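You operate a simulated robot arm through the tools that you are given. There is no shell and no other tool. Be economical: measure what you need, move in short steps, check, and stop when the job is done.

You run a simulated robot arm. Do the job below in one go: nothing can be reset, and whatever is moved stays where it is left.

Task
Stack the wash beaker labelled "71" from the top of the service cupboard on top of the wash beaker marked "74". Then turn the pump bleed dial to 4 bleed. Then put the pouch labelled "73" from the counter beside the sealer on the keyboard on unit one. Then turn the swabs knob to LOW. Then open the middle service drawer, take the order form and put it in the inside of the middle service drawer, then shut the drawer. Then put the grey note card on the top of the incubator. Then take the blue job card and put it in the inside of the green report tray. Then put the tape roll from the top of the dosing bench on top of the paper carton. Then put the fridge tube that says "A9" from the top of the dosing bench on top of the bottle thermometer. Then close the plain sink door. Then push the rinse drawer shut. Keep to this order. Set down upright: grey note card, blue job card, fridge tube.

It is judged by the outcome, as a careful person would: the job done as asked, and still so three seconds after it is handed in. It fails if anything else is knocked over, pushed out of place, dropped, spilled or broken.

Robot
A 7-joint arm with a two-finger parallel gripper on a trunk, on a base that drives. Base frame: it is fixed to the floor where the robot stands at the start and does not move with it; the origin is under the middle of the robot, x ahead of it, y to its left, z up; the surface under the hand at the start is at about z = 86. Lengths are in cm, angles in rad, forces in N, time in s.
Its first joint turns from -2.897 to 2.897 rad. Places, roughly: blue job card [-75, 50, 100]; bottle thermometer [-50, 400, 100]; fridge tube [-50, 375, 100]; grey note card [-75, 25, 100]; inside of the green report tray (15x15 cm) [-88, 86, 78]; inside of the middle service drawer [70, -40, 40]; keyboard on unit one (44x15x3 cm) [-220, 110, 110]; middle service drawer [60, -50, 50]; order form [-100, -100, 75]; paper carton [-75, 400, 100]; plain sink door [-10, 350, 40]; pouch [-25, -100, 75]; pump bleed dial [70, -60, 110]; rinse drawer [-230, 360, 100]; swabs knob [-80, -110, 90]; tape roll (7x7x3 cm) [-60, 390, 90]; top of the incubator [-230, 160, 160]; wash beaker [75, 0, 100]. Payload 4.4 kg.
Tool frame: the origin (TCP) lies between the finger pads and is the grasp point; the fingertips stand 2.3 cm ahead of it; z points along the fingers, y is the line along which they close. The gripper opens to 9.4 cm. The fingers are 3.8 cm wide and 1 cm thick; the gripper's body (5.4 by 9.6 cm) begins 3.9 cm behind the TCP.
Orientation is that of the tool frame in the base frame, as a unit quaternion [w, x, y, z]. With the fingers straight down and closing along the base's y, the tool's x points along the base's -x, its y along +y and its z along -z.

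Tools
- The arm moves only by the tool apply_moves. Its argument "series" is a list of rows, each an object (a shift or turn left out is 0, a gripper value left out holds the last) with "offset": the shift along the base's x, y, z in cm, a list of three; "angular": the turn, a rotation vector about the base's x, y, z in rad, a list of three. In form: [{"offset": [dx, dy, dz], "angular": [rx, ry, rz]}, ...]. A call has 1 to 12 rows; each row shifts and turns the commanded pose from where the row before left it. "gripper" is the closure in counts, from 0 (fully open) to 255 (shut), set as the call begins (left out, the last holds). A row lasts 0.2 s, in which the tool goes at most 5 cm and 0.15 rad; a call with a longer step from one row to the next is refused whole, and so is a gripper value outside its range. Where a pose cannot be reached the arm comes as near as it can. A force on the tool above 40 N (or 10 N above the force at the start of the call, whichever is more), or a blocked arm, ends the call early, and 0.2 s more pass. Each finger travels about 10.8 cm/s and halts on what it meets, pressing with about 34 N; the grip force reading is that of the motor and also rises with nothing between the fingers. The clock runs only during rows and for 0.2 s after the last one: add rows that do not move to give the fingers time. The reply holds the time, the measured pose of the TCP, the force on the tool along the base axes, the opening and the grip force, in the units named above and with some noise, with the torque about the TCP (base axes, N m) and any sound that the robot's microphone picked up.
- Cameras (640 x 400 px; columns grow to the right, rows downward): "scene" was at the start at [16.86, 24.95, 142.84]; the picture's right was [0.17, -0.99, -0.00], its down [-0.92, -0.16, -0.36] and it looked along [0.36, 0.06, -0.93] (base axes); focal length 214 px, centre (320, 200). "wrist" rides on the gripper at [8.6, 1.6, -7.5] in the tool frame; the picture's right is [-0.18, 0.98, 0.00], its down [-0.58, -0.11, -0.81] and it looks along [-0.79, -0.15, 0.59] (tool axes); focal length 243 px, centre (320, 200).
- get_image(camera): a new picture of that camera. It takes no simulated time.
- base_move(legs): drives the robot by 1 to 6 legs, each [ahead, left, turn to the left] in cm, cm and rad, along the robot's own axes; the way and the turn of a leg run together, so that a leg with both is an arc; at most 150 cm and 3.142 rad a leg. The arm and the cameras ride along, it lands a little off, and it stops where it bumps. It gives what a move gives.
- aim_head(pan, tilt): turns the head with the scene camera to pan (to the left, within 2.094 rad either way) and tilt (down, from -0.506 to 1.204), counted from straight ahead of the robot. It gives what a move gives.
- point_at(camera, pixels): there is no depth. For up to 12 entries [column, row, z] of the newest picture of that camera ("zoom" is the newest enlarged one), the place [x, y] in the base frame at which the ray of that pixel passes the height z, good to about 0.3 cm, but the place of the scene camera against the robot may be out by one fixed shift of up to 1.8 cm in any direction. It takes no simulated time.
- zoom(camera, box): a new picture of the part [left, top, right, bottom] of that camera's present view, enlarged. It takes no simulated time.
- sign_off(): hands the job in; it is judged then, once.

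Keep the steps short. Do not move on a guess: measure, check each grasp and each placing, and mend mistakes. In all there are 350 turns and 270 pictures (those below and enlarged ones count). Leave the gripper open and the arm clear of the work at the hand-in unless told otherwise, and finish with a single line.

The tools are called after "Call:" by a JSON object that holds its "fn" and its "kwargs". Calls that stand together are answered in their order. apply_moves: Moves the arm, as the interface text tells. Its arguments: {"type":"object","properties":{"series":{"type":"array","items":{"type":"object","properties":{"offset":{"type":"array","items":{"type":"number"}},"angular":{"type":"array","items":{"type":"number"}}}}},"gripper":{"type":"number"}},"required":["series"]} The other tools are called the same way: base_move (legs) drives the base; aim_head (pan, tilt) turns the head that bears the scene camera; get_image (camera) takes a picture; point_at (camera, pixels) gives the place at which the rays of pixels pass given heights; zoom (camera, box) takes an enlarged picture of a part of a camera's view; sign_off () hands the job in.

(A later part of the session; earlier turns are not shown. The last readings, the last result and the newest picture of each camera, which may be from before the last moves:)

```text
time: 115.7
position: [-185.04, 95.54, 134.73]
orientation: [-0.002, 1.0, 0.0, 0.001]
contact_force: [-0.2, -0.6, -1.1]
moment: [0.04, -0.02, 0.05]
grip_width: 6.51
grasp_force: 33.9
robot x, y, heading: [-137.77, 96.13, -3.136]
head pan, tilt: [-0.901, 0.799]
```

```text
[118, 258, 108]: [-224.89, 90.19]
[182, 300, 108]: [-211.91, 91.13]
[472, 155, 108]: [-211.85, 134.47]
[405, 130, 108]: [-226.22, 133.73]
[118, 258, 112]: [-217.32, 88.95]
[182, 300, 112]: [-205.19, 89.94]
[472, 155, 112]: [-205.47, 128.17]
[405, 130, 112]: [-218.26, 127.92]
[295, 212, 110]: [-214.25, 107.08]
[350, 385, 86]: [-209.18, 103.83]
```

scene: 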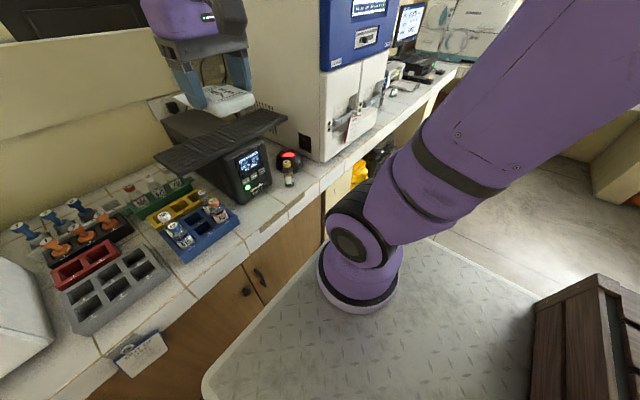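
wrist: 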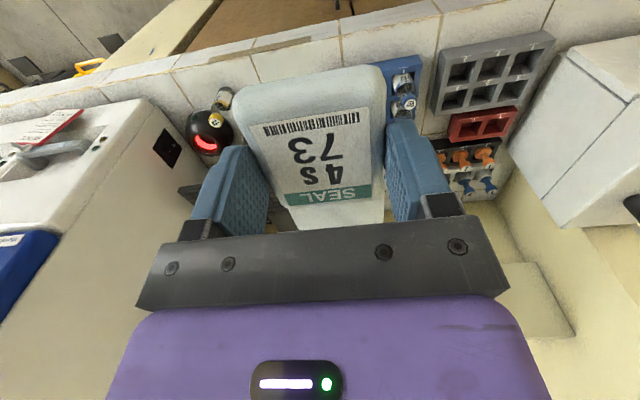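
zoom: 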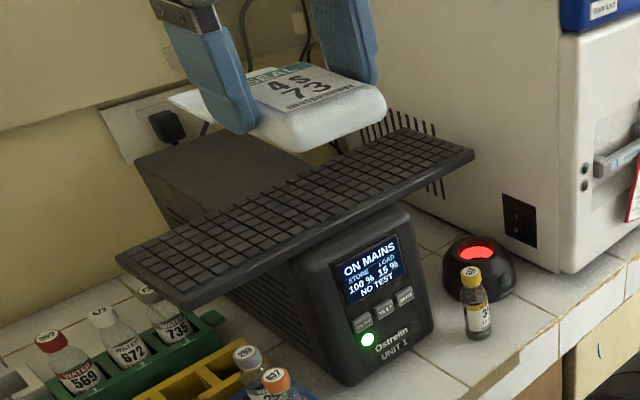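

Keyboard: centre ≈(-219,112), top z≈108, long side along y. The pouch body goes at TCP x≈-216 (its flap points to -x), y 112. Move over it, staying high.

Call:
{"fn": "apply_moves", "kwargs": {"series": [{"offset": [-2, 1, 0]}, {"offset": [-3.1, 1.7, 0]}, {"offset": [-3.1, 1.7, 0]}, {"offset": [-3.1, 1.7, 0]}, {"offset": [-3.1, 1.7, 0]}, {"offset": [-3.1, 1.7, 0]}, {"offset": [-3.1, 1.7, -1]}, {"offset": [-3.1, 1.7, -2]}, {"offset": [-3.1, 1.7, -2]}, {"offset": [-2.2, 1, -3]}, {"offset": [-2, 0.9, -3]}, {}]}}

Call:
{"fn": "get_image", "kwargs": {"camera": "wrist"}}

Call:
{"fn": "zoom", "kwargs": {"camera": "scene", "box": [120, 40, 320, 210]}}

```text
time: 118.3
position: [-216.12, 112.18, 123.64]
orientation: [-0.002, 1.0, 0.0, 0.001]
contact_force: [-0.5, 0.4, 0.0]
moment: [-0.02, 0.01, 0.02]
grip_width: 6.49
grasp_force: 33.8
robot x, y, heading: [-137.88, 95.89, -3.128]
head pan, tilt: [-0.901, 0.799]
```

```text
201 pictures are left
```

wrist: 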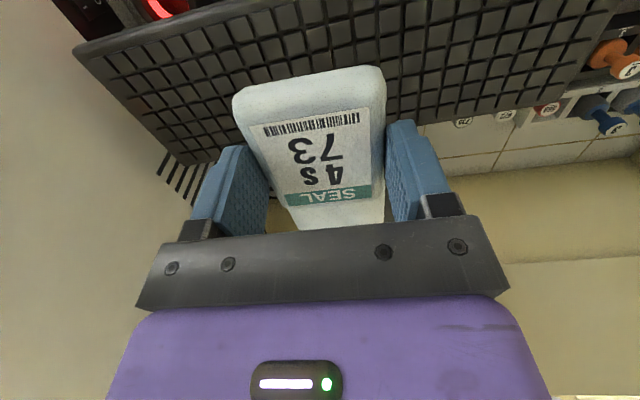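

```text
2.35 times, centred on (220, 125) of scene
```

zoom: 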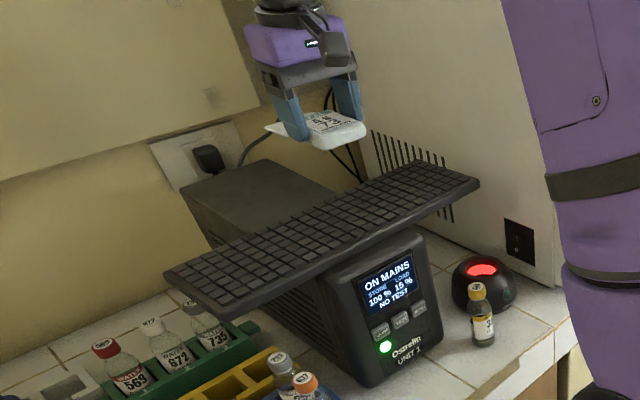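

Check the keyboard's left end and far edge from the wrist view.

Call:
{"fn": "point_at", "kwargs": {"camera": "wrist", "pixels": [[75, 48, 108], [180, 162, 108], [400, 122, 108], [570, 83, 108], [625, 5, 108]]}}

```text
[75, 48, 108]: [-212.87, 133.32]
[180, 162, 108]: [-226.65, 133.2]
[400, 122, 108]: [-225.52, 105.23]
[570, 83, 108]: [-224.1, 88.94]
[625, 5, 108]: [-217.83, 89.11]
```

Centre ≈ (-219, 111). Trim x by -0.5 and lower to just above, then by small steps until contact.

Call:
{"fn": "apply_moves", "kwargs": {"series": [{"offset": [-0.5, -0.5, -2]}, {"offset": [0, 0, -2.5]}, {"offset": [0, 0, -2.5]}, {"offset": [0, 0, -2]}, {"offset": [0, 0, -1.0]}, {"offset": [0, 0, -0.5]}, {"offset": [0, 0, -0.4]}, {}]}}

Call:
{"fn": "get_image", "kwargs": {"camera": "wrist"}}

Call:
{"fn": "zoom", "kwargs": {"camera": "scene", "box": [170, 60, 300, 170]}}

```text
time: 120.1
position: [-216.62, 111.49, 112.83]
orientation: [-0.004, 1.0, 0.0, 0.0]
contact_force: [0.1, 1.9, -1.0]
moment: [0.03, -0.01, -0.02]
grip_width: 6.5
grasp_force: 33.8
robot x, y, heading: [-137.63, 95.48, -3.132]
head pan, tilt: [-0.901, 0.799]
```

```text
199 pictures are left
```

wrist: 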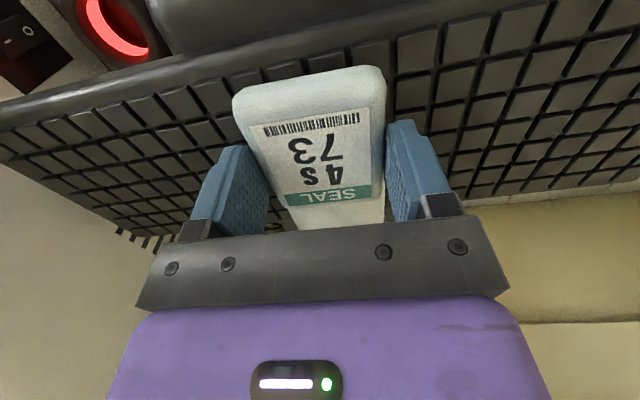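

```text
3.64 times, centred on (235, 115) of scene
```

zoom: 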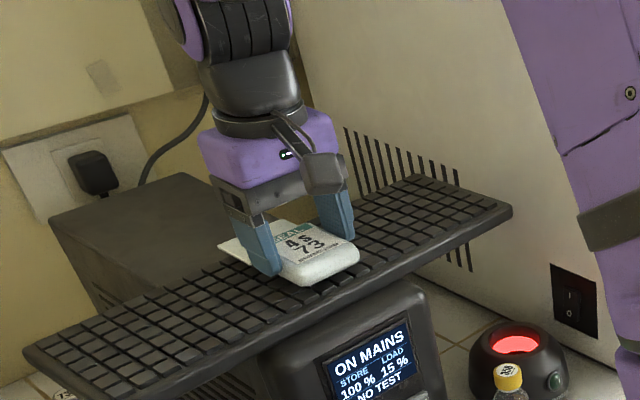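

Still slightly above the keys. Step down until contact.

Call:
{"fn": "apply_moves", "kwargs": {"series": [{"offset": [0, 0, -0.4]}, {"offset": [0, 0, -0.3]}, {"offset": [0, 0, -0.3]}, {}]}}

```text
time: 121.1
position: [-216.75, 111.58, 112.04]
orientation: [-0.003, 1.0, -0.001, -0.002]
contact_force: [-9.0, -0.4, 28.4]
moment: [-0.09, 0.04, -0.01]
grip_width: 6.47
grasp_force: 33.9
robot x, y, heading: [-137.42, 95.74, -3.132]
head pan, tilt: [-0.901, 0.799]
```

Contact. Ease 0.2 up and open.

Call:
{"fn": "apply_moves", "kwargs": {"series": [{"offset": [0, 0, 0.2]}, {}]}}

Call:
{"fn": "apply_moves", "kwargs": {"gripper": 30, "series": [{}, {}, {}, {"offset": [0, 0, 1.5]}, {"offset": [0, 0, 3]}, {"offset": [0, 0, 4]}, {"offset": [0, 0, 4]}, {}]}}

Call:
{"fn": "zoom", "kwargs": {"camera": "scene", "box": [140, 40, 320, 190]}}

```text
time: 121.7
position: [-216.64, 111.42, 112.04]
orientation: [-0.002, 1.0, 0.0, 0.001]
contact_force: [-5.0, 0.8, 14.6]
moment: [-0.04, 0.8, 0.01]
grip_width: 6.48
grasp_force: 34.4
robot x, y, heading: [-137.9, 95.64, -3.135]
head pan, tilt: [-0.901, 0.799]
```

```text
time: 123.5
position: [-216.76, 111.52, 124.47]
orientation: [-0.002, 1.0, 0.0, 0.002]
contact_force: [0.3, 0.4, 0.0]
moment: [-0.03, -0.02, 0.01]
grip_width: 8.3
grasp_force: 0.0
robot x, y, heading: [-137.82, 95.77, -3.14]
head pan, tilt: [-0.901, 0.799]
```

```text
2.67 times, centred on (230, 115) of scene
```

zoom: 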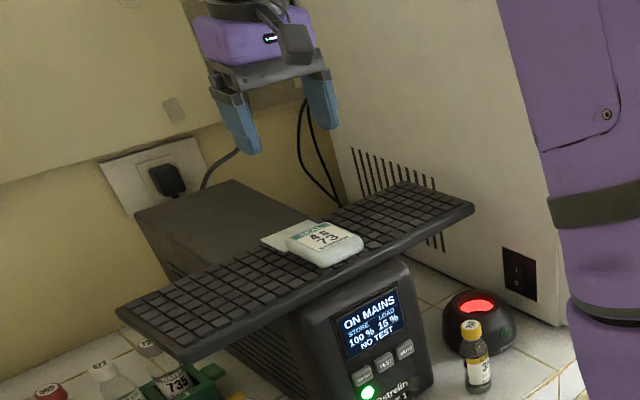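

Pouch 73 lies on the keyboard. Retract the hand to the compact front pose, then drive back.

Call:
{"fn": "apply_moves", "kwargs": {"series": [{"offset": [1, 0, 3]}, {"offset": [2.5, -1, 3]}, {"offset": [4, -2, 2]}, {"offset": [4, -2, 1.5]}, {"offset": [4, -2, 0.5]}, {"offset": [4, -2, 0]}, {"offset": [4, -2, 0]}, {"offset": [4, -2, 0]}, {"offset": [4, -2, 0]}, {}]}}

Call:
{"fn": "base_move", "kwargs": {"legs": [[0, 118, 0], [0, 0, -1.57], [0, 0, -1.56]]}}

Call:
{"fn": "aim_head", "kwargs": {"pan": -1.2, "tilt": 0.6}}

Call:
{"fn": "get_image", "kwargs": {"camera": "scene"}}

```text
time: 125.7
position: [-184.99, 96.33, 134.37]
orientation: [-0.003, 1.0, -0.001, 0.001]
contact_force: [0.1, 0.8, 0.0]
moment: [-0.01, -0.03, 0.01]
grip_width: 8.3
grasp_force: 0.0
robot x, y, heading: [-137.83, 95.82, -3.131]
head pan, tilt: [-0.901, 0.799]
```

```text
time: 139.5
position: [-88.72, -25.34, 134.33]
orientation: [-0.001, 0.013, 1.0, -0.002]
contact_force: [-0.1, 0.4, -0.6]
moment: [-0.01, 0.0, 0.0]
grip_width: 8.3
grasp_force: 0.0
robot x, y, heading: [-136.25, -23.55, -0.017]
head pan, tilt: [-0.901, 0.799]
```

```text
time: 140.3
position: [-88.85, -25.29, 134.37]
orientation: [-0.001, 0.012, 1.0, -0.003]
contact_force: [-0.4, 0.0, 0.6]
moment: [-0.03, -0.01, -0.01]
grip_width: 8.29
grasp_force: 0.1
robot x, y, heading: [-136.44, -23.43, -0.017]
head pan, tilt: [-1.201, 0.6]
```

```text
196 pictures are left
```

scene: 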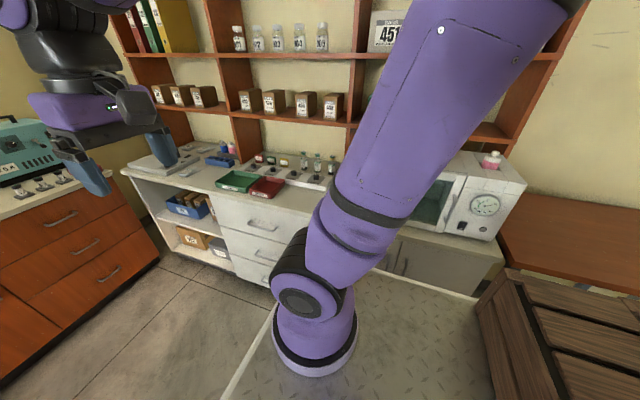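

Now move to about (-100, -38): 36 ahead, 15 right, and straighten.

Call:
{"fn": "base_move", "kwargs": {"legs": [[36, -15, 0.017]]}}

Call:
{"fn": "aim_head", "kwargs": {"pan": -1.3, "tilt": 0.8}}

Call:
{"fn": "get_image", "kwargs": {"camera": "scene"}}

```text
time: 142.8
position: [-52.91, -40.13, 134.25]
orientation: [0.0, 0.005, 1.0, -0.002]
contact_force: [-0.2, 0.0, 0.5]
moment: [-0.04, 0.01, 0.0]
grip_width: 8.3
grasp_force: 0.1
robot x, y, heading: [-100.03, -39.34, -0.004]
head pan, tilt: [-1.201, 0.6]
```

```text
time: 143.5
position: [-52.88, -40.22, 134.21]
orientation: [0.0, 0.005, 1.0, -0.002]
contact_force: [-0.6, -0.8, 0.4]
moment: [-0.03, -0.02, -0.01]
grip_width: 8.29
grasp_force: 0.1
robot x, y, heading: [-99.86, -38.83, -0.005]
head pan, tilt: [-1.3, 0.799]
```

```text
195 pictures are left
```

scene: 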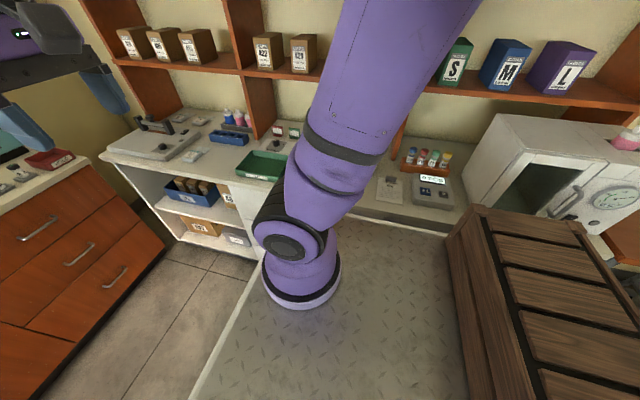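

Arm hides the knobs; swing the hand to the right side above (-76,-84), yawing -90°.

Call:
{"fn": "apply_moves", "kwargs": {"series": [{"offset": [0, -4.5, 0], "angular": [0, 0, -0.1428]}, {"offset": [0, -4.5, 0], "angular": [0, 0, -0.1428]}, {"offset": [0, -4.5, 0], "angular": [0, 0, -0.1428]}, {"offset": [0, -4.5, 0], "angular": [0, 0, -0.1428]}, {"offset": [-1, -4.5, 0], "angular": [0, 0, -0.1428]}, {"offset": [-2, -4.5, 0], "angular": [0, 0, -0.1428]}, {"offset": [-3, -3.9, -0.5], "angular": [0, 0, -0.1428]}, {"offset": [-4, -2.9, -0.5], "angular": [0, 0, -0.1428]}, {"offset": [-4, -2, -1], "angular": [0, 0, -0.1428]}, {"offset": [-4, -1, -1.5], "angular": [0, 0, -0.1428]}, {"offset": [-4, -1, -2], "angular": [0, 0, -0.1428]}, {}]}}

Call:
{"fn": "get_image", "kwargs": {"camera": "wrist"}}

```text
time: 146.1
position: [-74.73, -77.8, 128.9]
orientation: [-0.003, 0.711, 0.703, -0.001]
contact_force: [0.1, -0.5, -0.1]
moment: [0.02, -0.02, 0.03]
grip_width: 8.29
grasp_force: 0.0
robot x, y, heading: [-100.1, -38.83, -0.002]
head pan, tilt: [-1.3, 0.799]
```

```text
194 pictures are left
```

wrist: 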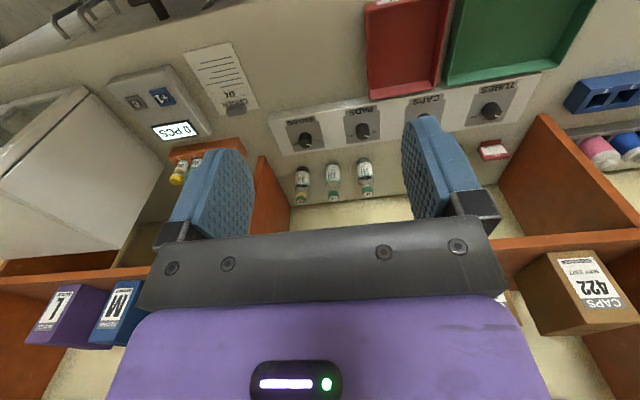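

Call:
{"fn": "zoom", "kwargs": {"camera": "wrist", "box": [265, 90, 425, 190]}}

```text
4.00 times, centred on (345, 140) of wrist
```

zoom: 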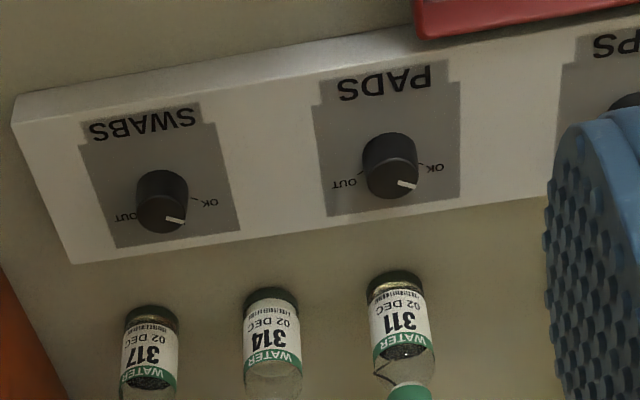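

The swabs knob at zoom (162,200) points to OK; LOW is hidden behind it. Measure its place and move closer.

Call:
{"fn": "point_at", "kwargs": {"camera": "zoom", "pixels": [[162, 195, 88], [162, 195, 90], [160, 215, 90], [160, 215, 92], [85, 150, 88], [240, 228, 88], [145, 315, 92]]}}

Call:
{"fn": "apply_moves", "kwargs": {"series": [{"offset": [-3, -3, 0]}, {"offset": [-3, -3, -2]}, {"offset": [-3, -3, -2]}, {"offset": [-1.5, -2, -4]}, {"offset": [0, 0, -4]}, {}]}}

Call:
{"fn": "get_image", "kwargs": {"camera": "wrist"}}

```text
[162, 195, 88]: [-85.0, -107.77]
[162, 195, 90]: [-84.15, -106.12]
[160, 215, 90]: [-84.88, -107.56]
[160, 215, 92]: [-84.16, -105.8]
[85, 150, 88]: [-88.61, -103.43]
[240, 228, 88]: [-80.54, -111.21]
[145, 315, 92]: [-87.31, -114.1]
```

```text
time: 147.5
position: [-85.3, -88.85, 116.88]
orientation: [-0.002, 0.71, 0.704, -0.002]
contact_force: [0.1, 0.4, 0.0]
moment: [-0.03, -0.02, 0.01]
grip_width: 8.3
grasp_force: 0.1
robot x, y, heading: [-100.02, -39.01, -0.003]
head pan, tilt: [-1.3, 0.799]
```

```text
192 pictures are left
```

wrist: 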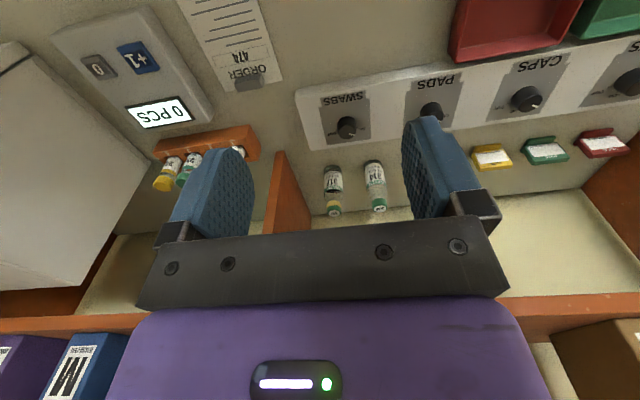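

Check the shelf's upright front edge at the counter, to judge headroom, and the knob.

Call:
{"fn": "point_at", "kwargs": {"camera": "wrist", "pixels": [[280, 150, 86], [283, 155, 86], [590, 180, 86], [347, 128, 89], [347, 128, 91], [333, 178, 92]]}}

Call:
{"fn": "zoom", "kwargs": {"camera": "wrist", "box": [290, 80, 410, 155]}}

```text
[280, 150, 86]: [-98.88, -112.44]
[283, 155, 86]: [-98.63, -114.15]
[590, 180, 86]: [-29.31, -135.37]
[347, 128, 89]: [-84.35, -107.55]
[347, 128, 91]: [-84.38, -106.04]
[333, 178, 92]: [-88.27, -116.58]
```

```text
5.33 times, centred on (350, 118) of wrist
```

zoom: 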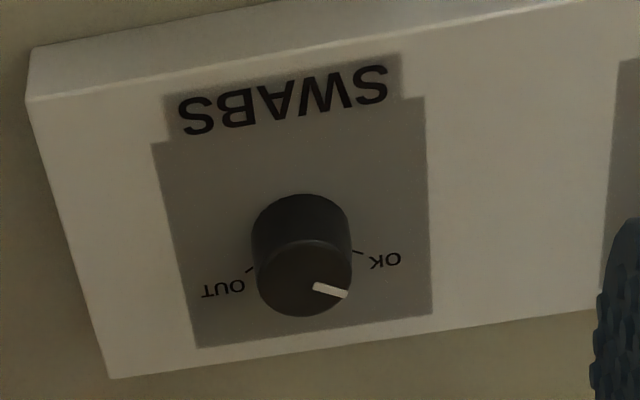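

Shelf front is ≈ y -113; knob ≈ (-84.4,-107). Measure pointer direction and tick directions on the plate.

Call:
{"fn": "point_at", "kwargs": {"camera": "zoom", "pixels": [[313, 286, 91.5], [348, 294, 91.5], [305, 277, 91.5], [355, 250, 89], [364, 254, 89], [254, 267, 89], [245, 272, 89], [168, 142, 89], [424, 100, 89], [198, 346, 89], [432, 313, 89], [303, 240, 89]]}}

```text
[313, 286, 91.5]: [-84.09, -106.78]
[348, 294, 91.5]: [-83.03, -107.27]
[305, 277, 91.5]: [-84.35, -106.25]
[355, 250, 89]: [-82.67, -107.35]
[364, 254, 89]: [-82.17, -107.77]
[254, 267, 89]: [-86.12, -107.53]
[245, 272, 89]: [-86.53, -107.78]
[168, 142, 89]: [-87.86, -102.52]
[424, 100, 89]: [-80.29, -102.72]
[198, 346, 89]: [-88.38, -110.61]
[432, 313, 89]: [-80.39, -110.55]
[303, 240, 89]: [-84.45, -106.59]
```

Knob centre (-84.4,-106.4), ⌀≈2.9; OK tick at -30°, so LOW (middle) needs a -60° turn about z. I'll lean the hand 0.25 rad back from the shelf, pre-yaw +30°, and come above the knob.

Call:
{"fn": "apply_moves", "kwargs": {"gripper": 120, "series": [{"angular": [-0.125, 0, 0]}, {"angular": [-0.125, 0, 0]}, {"angular": [0, 0, 0.131]}, {"angular": [0, 0, 0.131]}, {"angular": [0, 0, 0.131]}, {"angular": [0, 0, 0.131]}, {"offset": [0.2, -4, -2]}, {"offset": [0.2, -4, -2.5]}, {"offset": [0.2, -4, -2.5]}, {"offset": [0.2, -3, -3.5]}, {"offset": [0, -2.2, -4]}, {}]}}

Call:
{"fn": "get_image", "kwargs": {"camera": "wrist"}}

Call:
{"fn": "get_image", "kwargs": {"camera": "scene"}}

```text
time: 150.1
position: [-84.51, -106.02, 102.37]
orientation: [0.107, 0.5, 0.857, -0.064]
contact_force: [0.4, 1.1, 0.1]
moment: [-0.03, -0.01, 0.01]
grip_width: 4.95
grasp_force: 0.0
robot x, y, heading: [-99.95, -39.25, -0.001]
head pan, tilt: [-1.3, 0.799]
```

```text
190 pictures are left
```

wrist: 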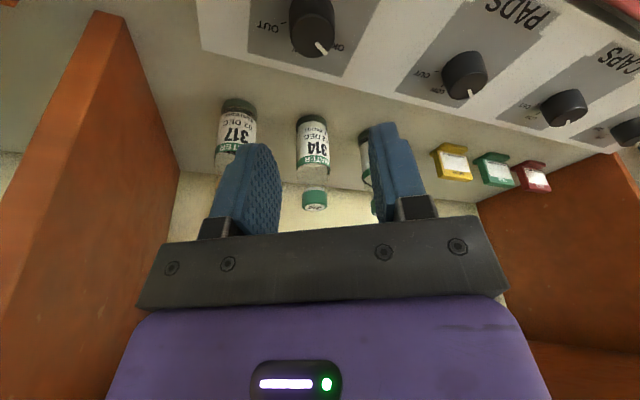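

```text
189 pictures are left
```

scene: 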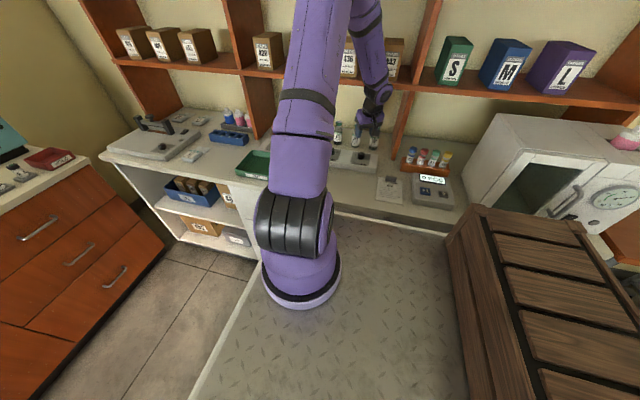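

Descend vertically 6.5 and check alignment.

Call:
{"fn": "apply_moves", "kwargs": {"series": [{"offset": [0, 0, -2.5]}, {"offset": [0, 0, -2.5]}, {"offset": [0, 0, -1.7]}, {}]}}

Call:
{"fn": "get_image", "kwargs": {"camera": "wrist"}}

```text
time: 151.1
position: [-84.58, -106.11, 95.55]
orientation: [0.107, 0.501, 0.856, -0.065]
contact_force: [-0.5, 0.0, 0.1]
moment: [0.0, 0.02, 0.03]
grip_width: 4.98
grasp_force: 0.0
robot x, y, heading: [-100.36, -39.2, 0.0]
head pan, tilt: [-1.3, 0.799]
```

```text
188 pictures are left
```

wrist: 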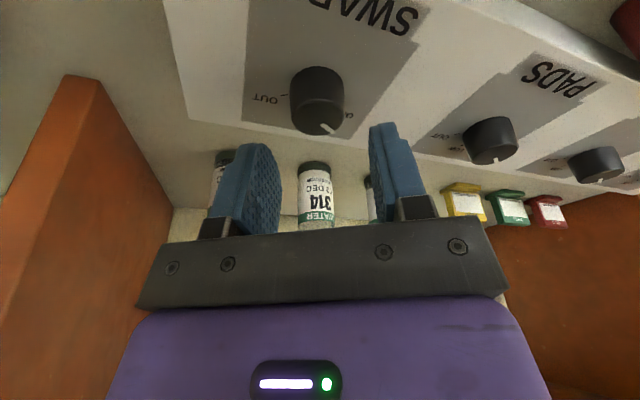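

Centred. Descend 3.4 to grip height and close.

Call:
{"fn": "apply_moves", "kwargs": {"series": [{"offset": [0, 0, -1.5]}, {"offset": [0, 0, -1.2]}, {"offset": [0, 0, -0.6]}, {}]}}

Call:
{"fn": "apply_moves", "kwargs": {"gripper": 255, "series": [{}, {}, {}, {}]}}

Call:
{"fn": "get_image", "kwargs": {"camera": "wrist"}}

```text
time: 152.1
position: [-84.57, -106.06, 92.21]
orientation: [0.107, 0.501, 0.857, -0.064]
contact_force: [0.8, -0.6, -0.2]
moment: [0.02, 0.01, 0.01]
grip_width: 4.97
grasp_force: 0.1
robot x, y, heading: [-100.31, -39.38, -0.005]
head pan, tilt: [-1.3, 0.799]
```

```text
time: 153.1
position: [-84.69, -106.12, 92.17]
orientation: [0.106, 0.501, 0.856, -0.064]
contact_force: [1.6, 1.0, -1.2]
moment: [0.04, -0.05, -0.06]
grip_width: 3.06
grasp_force: 45.6
robot x, y, heading: [-100.15, -39.04, -0.002]
head pan, tilt: [-1.3, 0.799]
```

```text
187 pictures are left
```

wrist: 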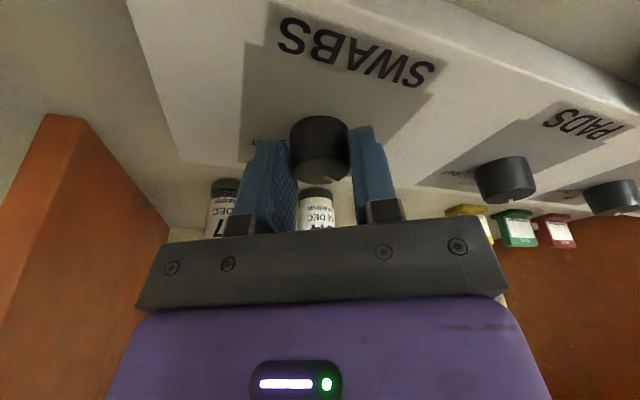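

Gripped (3.06). Turn -60° about z.

Call:
{"fn": "apply_moves", "kwargs": {"series": [{"offset": [0.044, 0, 0], "angular": [0, 0, -0.131]}, {"offset": [0.044, 0, 0], "angular": [0, 0, -0.131]}, {"offset": [0.044, 0, 0], "angular": [0, 0, -0.131]}, {"offset": [0.044, 0, 0], "angular": [0, 0, -0.131]}, {"offset": [0.044, 0, 0], "angular": [0, 0, -0.131]}, {"offset": [0.044, 0, 0], "angular": [0, 0, -0.131]}, {"offset": [0.044, 0, 0], "angular": [0, 0, -0.131]}, {"offset": [0.044, 0, 0], "angular": [0, 0, -0.131]}, {}]}}

Call:
{"fn": "apply_moves", "kwargs": {"gripper": 120, "series": [{}, {}, {"offset": [0, 0, 2]}, {"offset": [0, 1, 4]}, {"offset": [0, 3, 3]}, {"offset": [0, 4, 2]}, {}]}}

Call:
{"fn": "get_image", "kwargs": {"camera": "wrist"}}

```text
time: 155.1
position: [-84.06, -106.05, 92.23]
orientation: [0.061, 0.862, 0.492, -0.108]
contact_force: [24.3, 9.3, 1.5]
moment: [0.63, -0.99, 0.08]
grip_width: 3.06
grasp_force: 44.8
robot x, y, heading: [-100.78, -39.35, -0.003]
head pan, tilt: [-1.3, 0.799]
```

```text
time: 156.7
position: [-84.27, -98.2, 103.44]
orientation: [0.061, 0.862, 0.492, -0.108]
contact_force: [-0.3, -0.1, -1.1]
moment: [0.01, -0.02, -0.01]
grip_width: 4.99
grasp_force: 0.0
robot x, y, heading: [-100.19, -39.22, -0.003]
head pan, tilt: [-1.3, 0.799]
```

```text
186 pictures are left
```

wrist: 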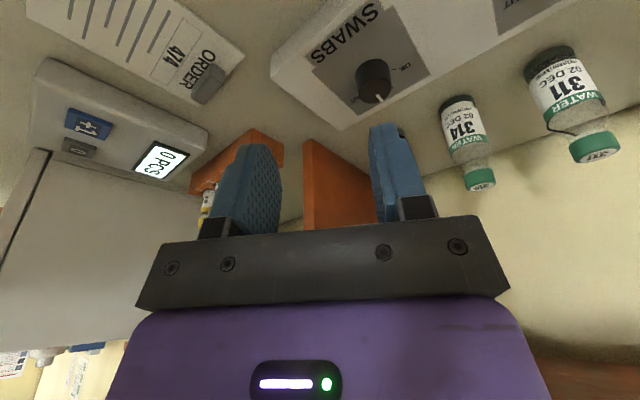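

Zoom on the knob and measure pointer direction.

Call:
{"fn": "zoom", "kwargs": {"camera": "wrist", "box": [320, 30, 440, 130]}}

```text
4.00 times, centred on (380, 80) of wrist
```

zoom: 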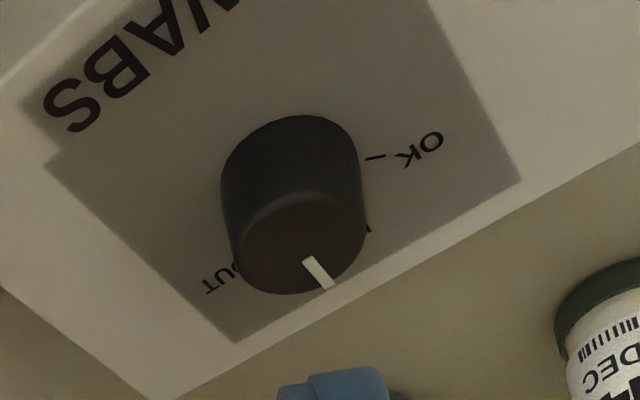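

Call:
{"fn": "point_at", "kwargs": {"camera": "zoom", "pixels": [[308, 260, 91.5], [328, 287, 91.5], [300, 243, 91.5], [369, 229, 89], [366, 158, 89], [386, 155, 89], [50, 165, 89], [236, 342, 89], [522, 182, 89], [236, 265, 89]]}}

```text
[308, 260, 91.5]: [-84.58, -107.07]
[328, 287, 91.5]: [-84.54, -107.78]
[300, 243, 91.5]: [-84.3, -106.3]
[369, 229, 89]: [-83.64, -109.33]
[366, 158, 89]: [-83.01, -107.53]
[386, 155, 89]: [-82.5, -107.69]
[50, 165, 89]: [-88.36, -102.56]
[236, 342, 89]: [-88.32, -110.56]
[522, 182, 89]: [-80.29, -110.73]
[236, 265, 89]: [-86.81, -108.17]
```

Pointer points straight back (≈-90°), i.e. at LOW. Next the drawer. Retract the hand, undo the lean and yaw, return to the compact front pose.

Call:
{"fn": "apply_moves", "kwargs": {"series": [{"offset": [0.5, 3.5, 3], "angular": [0, 0, 0.131]}, {"offset": [1, 3.5, 3], "angular": [0, 0, 0.131]}, {"offset": [1, 3.5, 3], "angular": [0, 0, 0.131]}, {"offset": [1, 3.5, 3], "angular": [0, 0, 0.131]}, {"offset": [1, 2, 3.5], "angular": [0.125, 0, 0]}, {"offset": [2, 1, 3.5], "angular": [0.125, 0, 0]}, {"offset": [3, 1, 3], "angular": [0, 0, 0.1428]}, {"offset": [4, 1, 2], "angular": [0, 0, 0.1428]}, {"offset": [4, 2, 2], "angular": [0, 0, 0.1428]}, {"offset": [4, 2.9, 0], "angular": [0, 0, 0.1428]}, {"offset": [3, 3.9, 0], "angular": [0, 0, 0.1428]}, {"offset": [2, 4.5, 0], "angular": [0, 0, 0.1428]}]}}

Call:
{"fn": "apply_moves", "kwargs": {"series": [{"offset": [2, 4.5, 0], "angular": [0, 0, 0.1428]}, {"offset": [1, 4.5, 0], "angular": [0, 0, 0.1428]}, {"offset": [1, 4.5, 0], "angular": [0, 0, 0.1428]}, {"offset": [1, 4.5, 0], "angular": [0, 0, 0.1428]}, {"offset": [0, 4.5, 0], "angular": [0, 0, 0.1428]}, {"offset": [0, 3, 0]}, {}]}}

Call:
{"fn": "aim_head", "kwargs": {"pan": -0.3, "tilt": 0.5}}

Call:
{"fn": "get_image", "kwargs": {"camera": "scene"}}

```text
time: 159.3
position: [-57.79, -65.77, 129.31]
orientation: [-0.001, 0.353, 0.936, -0.002]
contact_force: [0.0, 0.0, 0.2]
moment: [0.01, -0.02, 0.0]
grip_width: 4.97
grasp_force: 0.0
robot x, y, heading: [-100.27, -39.11, -0.002]
head pan, tilt: [-1.3, 0.799]
```

```text
time: 160.9
position: [-52.67, -40.46, 129.54]
orientation: [-0.001, 0.005, 1.0, -0.002]
contact_force: [-0.3, -0.2, -0.9]
moment: [0.0, 0.0, 0.01]
grip_width: 4.96
grasp_force: 0.1
robot x, y, heading: [-100.28, -38.94, -0.008]
head pan, tilt: [-1.3, 0.799]
```

```text
time: 162.2
position: [-52.69, -40.43, 129.59]
orientation: [-0.001, 0.005, 1.0, -0.003]
contact_force: [0.3, -0.7, -0.4]
moment: [-0.02, 0.01, -0.01]
grip_width: 4.95
grasp_force: 0.0
robot x, y, heading: [-100.06, -39.27, 0.0]
head pan, tilt: [-0.3, 0.499]
```

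```text
184 pictures are left
```

scene: 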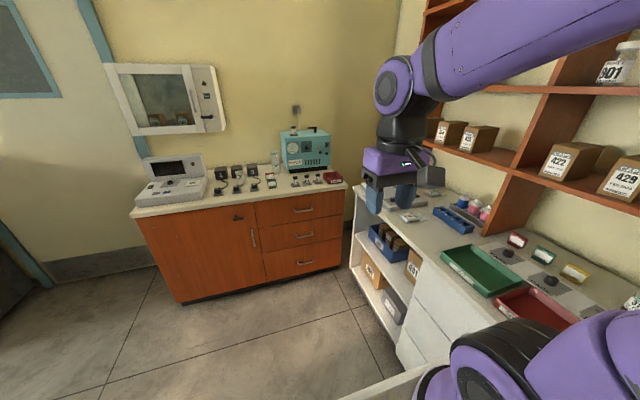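

The service cupboard has three drawers at right; middle handle at (304,237). Zoom.

Call:
{"fn": "zoom", "kwargs": {"camera": "scene", "box": [220, 170, 380, 290]}}

Call:
{"fn": "point_at", "kwargs": {"camera": "scene", "pixels": [[304, 236, 50], [304, 236, 55], [304, 236, 60], [304, 210, 70], [304, 210, 75], [304, 263, 40], [346, 188, 86], [135, 216, 86], [182, 302, 0], [343, 268, 0]]}}

```text
3.33 times, centred on (300, 230) of scene
```

zoom: 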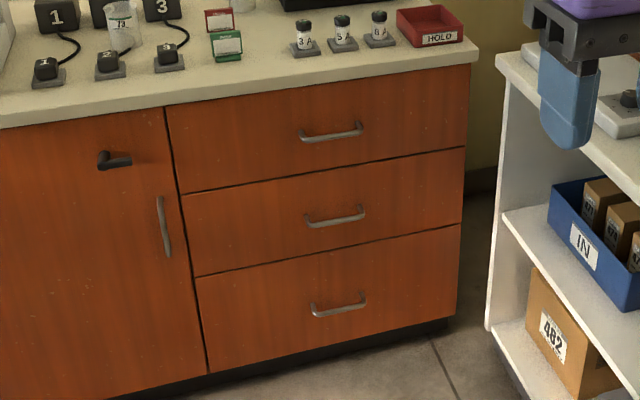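

```text
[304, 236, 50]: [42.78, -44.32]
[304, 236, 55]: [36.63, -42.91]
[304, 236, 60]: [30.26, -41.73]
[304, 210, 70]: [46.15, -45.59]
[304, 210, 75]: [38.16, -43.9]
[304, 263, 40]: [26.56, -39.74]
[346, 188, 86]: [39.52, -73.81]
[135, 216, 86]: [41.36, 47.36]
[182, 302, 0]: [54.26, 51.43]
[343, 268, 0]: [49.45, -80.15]
```

Counter edge x≈41, cupboard face ≈45; middle handle ≈(42.5,-44,50.5). Drive ahead 37 cm.

Call:
{"fn": "base_move", "kwargs": {"legs": [[37, 0, 0]]}}

Call:
{"fn": "apply_moves", "kwargs": {"series": [{"offset": [0, 0, 0], "angular": [0, -0.1428, 0]}, {"offset": [0, 0, 0], "angular": [0, -0.1428, 0]}, {"offset": [0, 0, 0], "angular": [0, -0.1428, 0]}, {"offset": [0, 0, -2], "angular": [0, -0.1428, 0]}, {"offset": [0, 0, -2], "angular": [0, -0.1428, 0]}, {"offset": [0, 0, -4], "angular": [0, -0.1428, 0]}, {"offset": [0, 0, -4], "angular": [0, -0.1428, 0]}, {"offset": [0, 0, -4], "angular": [0, -0.1428, 0]}, {"offset": [0, 0, -4], "angular": [0, -0.1428, 0]}, {"offset": [0, 0, -4], "angular": [0, -0.1428, 0]}, {"offset": [0, 0, -4], "angular": [0, -0.1428, 0]}, {}]}}

Call:
{"fn": "get_image", "kwargs": {"camera": "wrist"}}

Call:
{"fn": "get_image", "kwargs": {"camera": "scene"}}

```text
time: 164.5
position: [-16.11, -40.88, 129.42]
orientation: [-0.001, 0.007, 1.0, -0.002]
contact_force: [0.9, 1.0, 0.2]
moment: [0.01, 0.03, -0.01]
grip_width: 4.95
grasp_force: 0.1
robot x, y, heading: [-63.56, -39.04, -0.007]
head pan, tilt: [-0.3, 0.499]
```

```text
time: 167.1
position: [4.25, -29.97, 125.02]
orientation: [0.705, 0.018, 0.709, 0.007]
contact_force: [1.2, 0.2, 0.4]
moment: [-0.02, -0.01, -0.04]
grip_width: 4.97
grasp_force: 0.1
out of reach, approached as far as the arm can: row 4, 5, 6, 7, 8, 9, 10, 11
robot x, y, heading: [-63.68, -39.18, -0.004]
head pan, tilt: [-0.3, 0.499]
```

```text
182 pictures are left
```

wrist: 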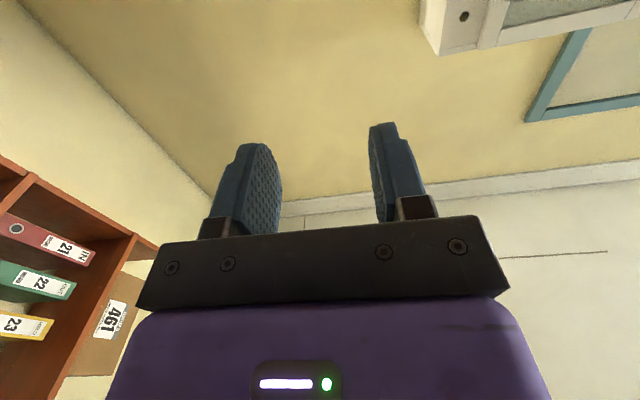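

```text
181 pictures are left
```

scene: 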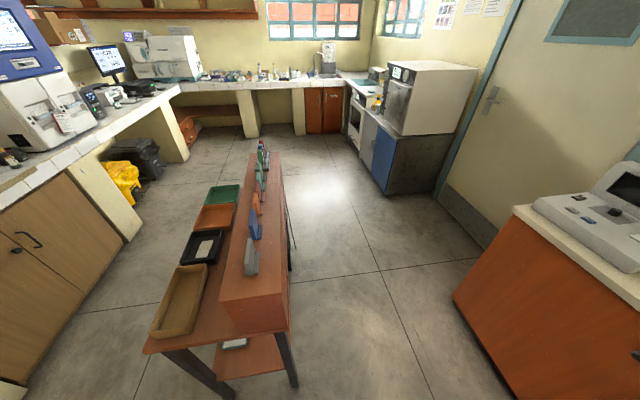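

The horizontal pose this close was not fully reachable, and the head seems to look left now. Re-aim the head and check.

Call:
{"fn": "aim_head", "kwargs": {"pan": -0.3, "tilt": 0.7}}

Call:
{"fn": "get_image", "kwargs": {"camera": "scene"}}

```text
time: 167.8
position: [4.22, -29.59, 124.94]
orientation: [0.705, 0.015, 0.709, 0.008]
contact_force: [-1.2, -0.5, -0.7]
moment: [-0.03, -0.04, 0.06]
grip_width: 4.98
grasp_force: 0.2
robot x, y, heading: [-63.52, -39.15, -0.012]
head pan, tilt: [-0.3, 0.7]
```

```text
180 pictures are left
```

scene: 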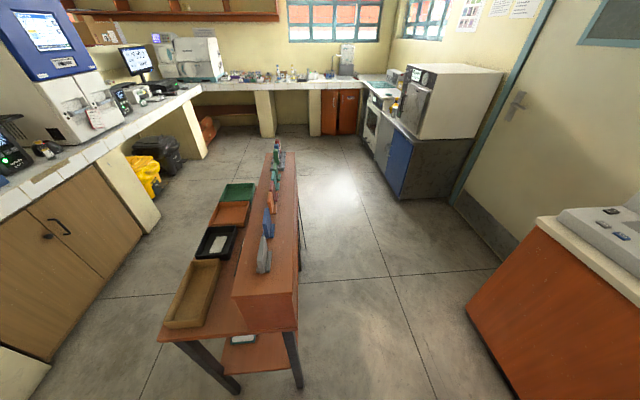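

Call:
{"fn": "point_at", "kwargs": {"camera": "scene", "pixels": [[320, 200, 0], [320, 200, 100], [320, 300, 0], [292, 388, 0]]}}

Call:
{"fn": "aim_head", "kwargs": {"pan": -1.6, "tilt": 0.8}}

Call:
{"fn": "get_image", "kwargs": {"camera": "scene"}}

```text
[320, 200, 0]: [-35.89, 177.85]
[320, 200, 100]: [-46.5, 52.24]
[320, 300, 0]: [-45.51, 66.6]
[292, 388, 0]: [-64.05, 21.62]
```

```text
time: 169.3
position: [4.02, -29.5, 125.06]
orientation: [0.705, 0.015, 0.709, 0.009]
contact_force: [0.1, -1.0, 0.4]
moment: [0.0, -0.01, -0.01]
grip_width: 4.98
grasp_force: 0.0
robot x, y, heading: [-63.74, -39.36, -0.009]
head pan, tilt: [-1.6, 0.799]
```

```text
179 pictures are left
```

scene: 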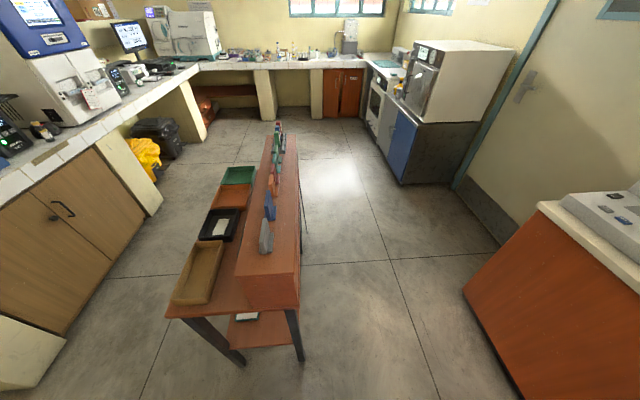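

The head's pan is being blocked, probably by the arm's elbow. Bring the arm out of this pose: forward and back to vertical.

Call:
{"fn": "apply_moves", "kwargs": {"series": [{"offset": [0, -1, 0], "angular": [0, 0.1428, 0]}, {"offset": [0, -1, 0], "angular": [0, 0.1428, 0]}, {"offset": [0, -1, 0], "angular": [0, 0.1428, 0]}, {"offset": [0, -1, 0], "angular": [0, 0.1428, 0]}, {"offset": [0, -1, 0], "angular": [0, 0.1428, 0]}, {"offset": [0, -1, 0], "angular": [0, 0.1428, 0]}, {"offset": [0, -1, 0], "angular": [0, 0.1428, 0]}, {"offset": [0, -1, 0], "angular": [0, 0.1428, 0]}, {"offset": [0, -1, 0], "angular": [0, 0.1428, 0]}, {"offset": [0, -1, 0], "angular": [0, 0.1428, 0]}, {"offset": [0, 0, 0], "angular": [0, 0.1428, 0]}, {}]}}

Call:
{"fn": "aim_head", "kwargs": {"pan": -0.3, "tilt": 0.7}}

Call:
{"fn": "get_image", "kwargs": {"camera": "scene"}}

```text
time: 171.9
position: [4.01, -39.33, 125.03]
orientation: [-0.001, 0.007, 1.0, -0.004]
contact_force: [0.5, -0.3, 0.4]
moment: [-0.01, -0.03, 0.04]
grip_width: 4.98
grasp_force: 0.1
robot x, y, heading: [-63.43, -39.4, -0.008]
head pan, tilt: [-1.6, 0.799]
```

```text
time: 173.4
position: [4.16, -39.28, 125.06]
orientation: [-0.001, 0.007, 1.0, -0.003]
contact_force: [0.0, -0.1, -0.6]
moment: [-0.01, 0.03, 0.03]
grip_width: 4.96
grasp_force: 0.0
robot x, y, heading: [-63.45, -39.84, -0.005]
head pan, tilt: [-0.3, 0.7]
```

```text
178 pictures are left
```

scene: 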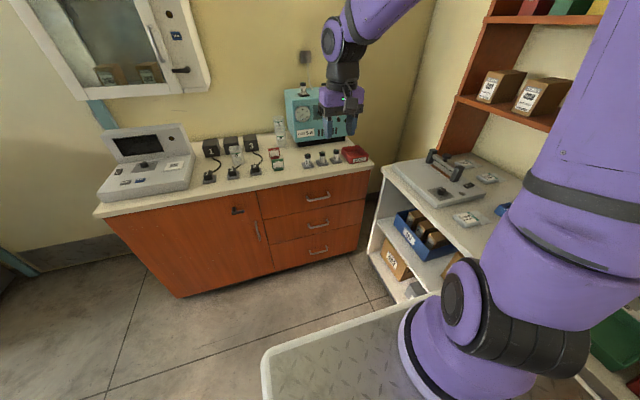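

Head is free again. Pitch the hand while moving forward and down to about (27,-44,95).

Call:
{"fn": "apply_moves", "kwargs": {"series": [{"offset": [2.1, -0.4, -2], "angular": [0, -0.1428, 0]}, {"offset": [2.1, -0.4, -2], "angular": [0, -0.1428, 0]}, {"offset": [2.1, -0.4, -2], "angular": [0, -0.1428, 0]}, {"offset": [2.1, -0.4, -3], "angular": [0, -0.1428, 0]}, {"offset": [2.1, -0.4, -3], "angular": [0, -0.1428, 0]}, {"offset": [2.1, -0.4, -3], "angular": [0, -0.1428, 0]}, {"offset": [2.1, -0.4, -3], "angular": [0, -0.1428, 0]}, {"offset": [2.1, -0.4, -3], "angular": [0, -0.1428, 0]}, {"offset": [2.1, -0.4, -3], "angular": [0, -0.1428, 0]}, {"offset": [2.1, -0.4, -3], "angular": [0, -0.1428, 0]}, {"offset": [2, -0.4, -3], "angular": [0, -0.1428, 0]}, {}]}}

Call:
{"fn": "get_image", "kwargs": {"camera": "scene"}}

Call:
{"fn": "get_image", "kwargs": {"camera": "wrist"}}

```text
time: 176.0
position: [27.06, -43.49, 94.84]
orientation: [0.707, 0.006, 0.707, 0.003]
contact_force: [0.2, -0.4, 0.3]
moment: [0.0, -0.02, -0.04]
grip_width: 4.97
grasp_force: 0.0
robot x, y, heading: [-64.13, -39.26, -0.008]
head pan, tilt: [-0.3, 0.7]
```

```text
177 pictures are left
```

scene: 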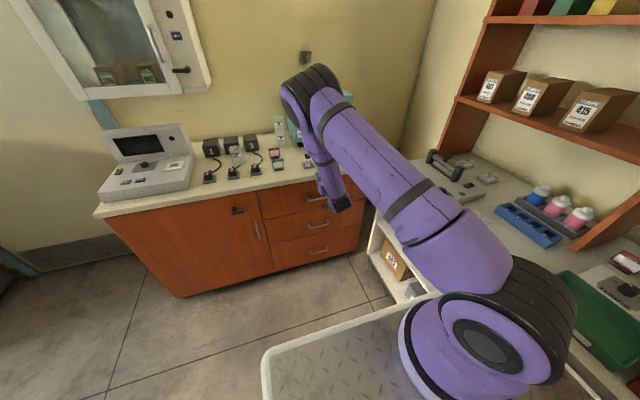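

```text
176 pictures are left
```

wrist: 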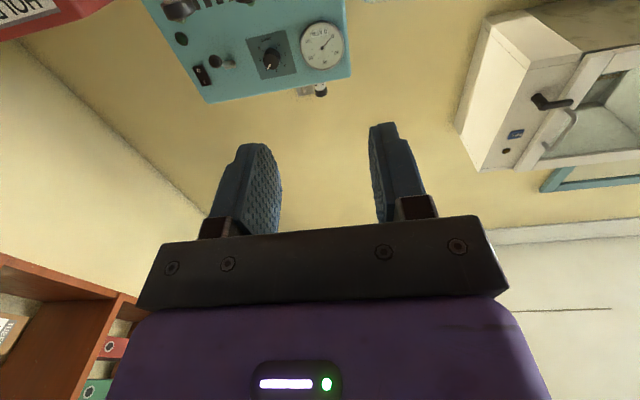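

Now roll +90° (fingers closing vertically, camera on +y side) while descending to z≈67.

Call:
{"fn": "apply_moves", "kwargs": {"series": [{"offset": [0, 0, -2.5], "angular": [0.1428, 0, 0]}, {"offset": [0, 0, -2.5], "angular": [0.1428, 0, 0]}, {"offset": [0, 0, -2.5], "angular": [0.1428, 0, 0]}, {"offset": [0, 0, -2.5], "angular": [0.1428, 0, 0]}, {"offset": [0, 0, -2.5], "angular": [0.1428, 0, 0]}, {"offset": [0, 0, -2.5], "angular": [0.1428, 0, 0]}, {"offset": [0, 0, -2.5], "angular": [0.1428, 0, 0]}, {"offset": [0, 0, -2.5], "angular": [0.1428, 0, 0]}, {"offset": [0, 0, -2.5], "angular": [0.1428, 0, 0]}, {"offset": [0, 0, -2.5], "angular": [0.1428, 0, 0]}, {"offset": [0, 0, -2.5], "angular": [0.1428, 0, 0]}, {}]}}

Call:
{"fn": "get_image", "kwargs": {"camera": "wrist"}}

Call:
{"fn": "get_image", "kwargs": {"camera": "scene"}}

```text
time: 178.6
position: [27.06, -43.83, 67.56]
orientation: [0.494, 0.505, 0.497, 0.503]
contact_force: [-0.6, -0.6, 0.9]
moment: [0.0, -0.01, -0.01]
grip_width: 4.97
grasp_force: 0.0
robot x, y, heading: [-63.42, -39.34, -0.01]
head pan, tilt: [-0.3, 0.7]
```

```text
175 pictures are left
```

wrist: 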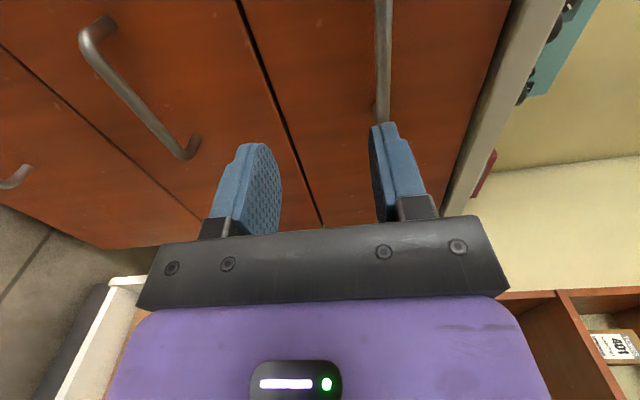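

```text
174 pictures are left
```

scene: 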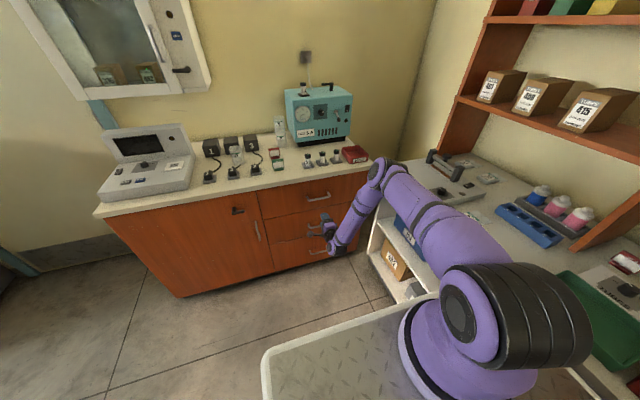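

Middle handle from this view: y -39…-52, z ≈50.3. Descend 17 cm to its height in steps.

Call:
{"fn": "apply_moves", "kwargs": {"series": [{"offset": [0, -0.3, -3]}, {"offset": [0, -0.3, -3]}, {"offset": [0, -0.3, -3]}, {"offset": [0, -0.4, -3]}, {"offset": [0, -0.3, -3]}, {"offset": [0, -0.3, -2.1]}, {}]}}

Call:
{"fn": "get_image", "kwargs": {"camera": "wrist"}}

Call:
{"fn": "get_image", "kwargs": {"camera": "scene"}}

```text
time: 180.2
position: [27.08, -45.74, 50.53]
orientation: [0.494, 0.504, 0.499, 0.503]
contact_force: [-0.3, 0.7, -0.2]
moment: [-0.03, 0.01, -0.01]
grip_width: 4.95
grasp_force: 0.0
robot x, y, heading: [-63.53, -39.54, -0.004]
head pan, tilt: [-0.3, 0.7]
```

```text
173 pictures are left
```

wrist: 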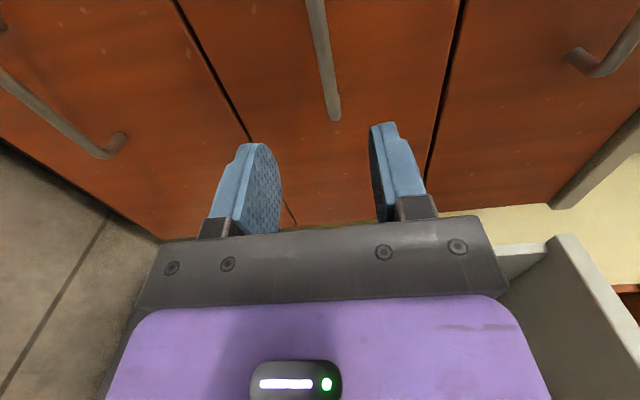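

```text
172 pictures are left
```

scene: 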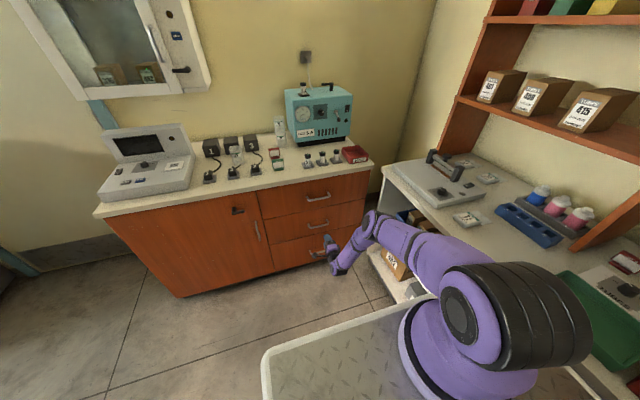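

Bar at z≈50.8 if x=42. Advance 11 cm and look.

Call:
{"fn": "apply_moves", "kwargs": {"series": [{"offset": [4, 0, 0.1]}, {"offset": [4, 0, 0.1]}, {"offset": [3, 0, 0]}, {}]}}

Call:
{"fn": "get_image", "kwargs": {"camera": "wrist"}}

```text
time: 181.2
position: [31.23, -45.58, 50.57]
orientation: [0.495, 0.504, 0.499, 0.502]
contact_force: [-0.3, 0.2, 0.5]
moment: [-0.01, -0.01, 0.01]
grip_width: 4.96
grasp_force: 0.1
out of reach, approached as far as the arm can: row 2, 3
robot x, y, heading: [-63.57, -39.0, -0.001]
head pan, tilt: [-0.3, 0.7]
```

```text
171 pictures are left
```

wrist: 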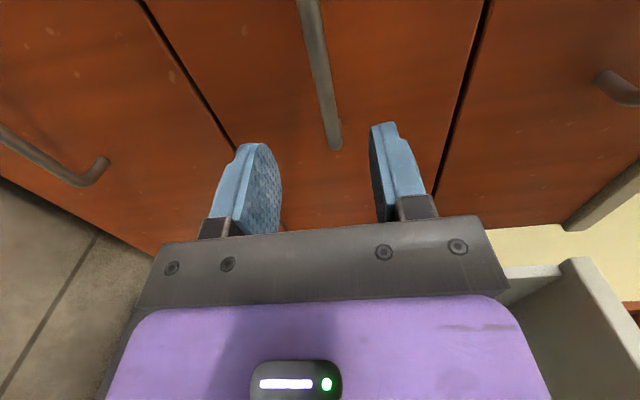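

Reached the arm's limit; drive the base ahead 8 cm instead.

Call:
{"fn": "base_move", "kwargs": {"legs": [[8, 0, 0]]}}

Call:
{"fn": "get_image", "kwargs": {"camera": "wrist"}}

```text
time: 182.2
position: [39.29, -45.65, 50.57]
orientation: [0.495, 0.504, 0.498, 0.503]
contact_force: [-0.6, -0.7, -0.5]
moment: [-0.01, 0.01, 0.01]
grip_width: 4.96
grasp_force: 0.1
robot x, y, heading: [-55.72, -39.91, -0.009]
head pan, tilt: [-0.3, 0.7]
```

```text
170 pictures are left
```

wrist: 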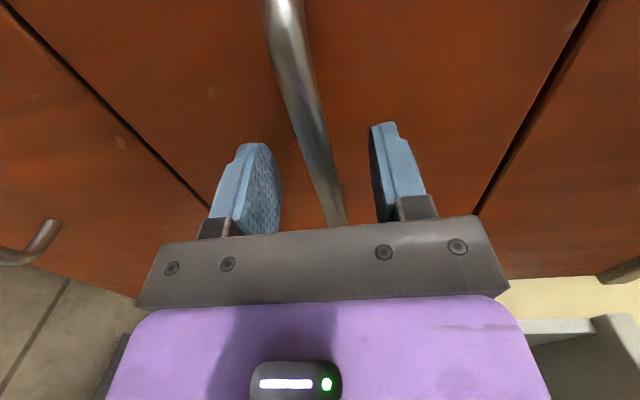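

Bar is ~1.7 ahead of the TCP, between the fingers. Creep 1 cm forward and close.

Call:
{"fn": "base_move", "kwargs": {"legs": [[1, 0, 0]]}}

Call:
{"fn": "apply_moves", "kwargs": {"gripper": 255, "series": [{}, {}, {}, {}, {}]}}

Call:
{"fn": "get_image", "kwargs": {"camera": "wrist"}}

```text
time: 183.0
position: [40.18, -45.67, 50.48]
orientation: [0.495, 0.505, 0.498, 0.503]
contact_force: [-0.3, 0.5, -0.7]
moment: [0.01, 0.01, -0.04]
grip_width: 4.96
grasp_force: 0.1
robot x, y, heading: [-54.42, -39.7, -0.011]
head pan, tilt: [-0.3, 0.7]
```

```text
time: 184.2
position: [40.46, -45.8, 50.86]
orientation: [0.496, 0.504, 0.498, 0.503]
contact_force: [-0.9, -2.8, 32.6]
moment: [-1.74, 0.31, 0.34]
grip_width: 1.18
grasp_force: 44.7
robot x, y, heading: [-54.45, -39.23, -0.009]
head pan, tilt: [-0.3, 0.7]
```

```text
169 pictures are left
```

wrist: 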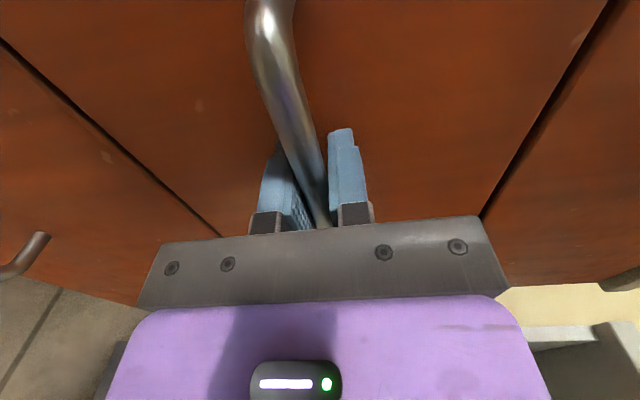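

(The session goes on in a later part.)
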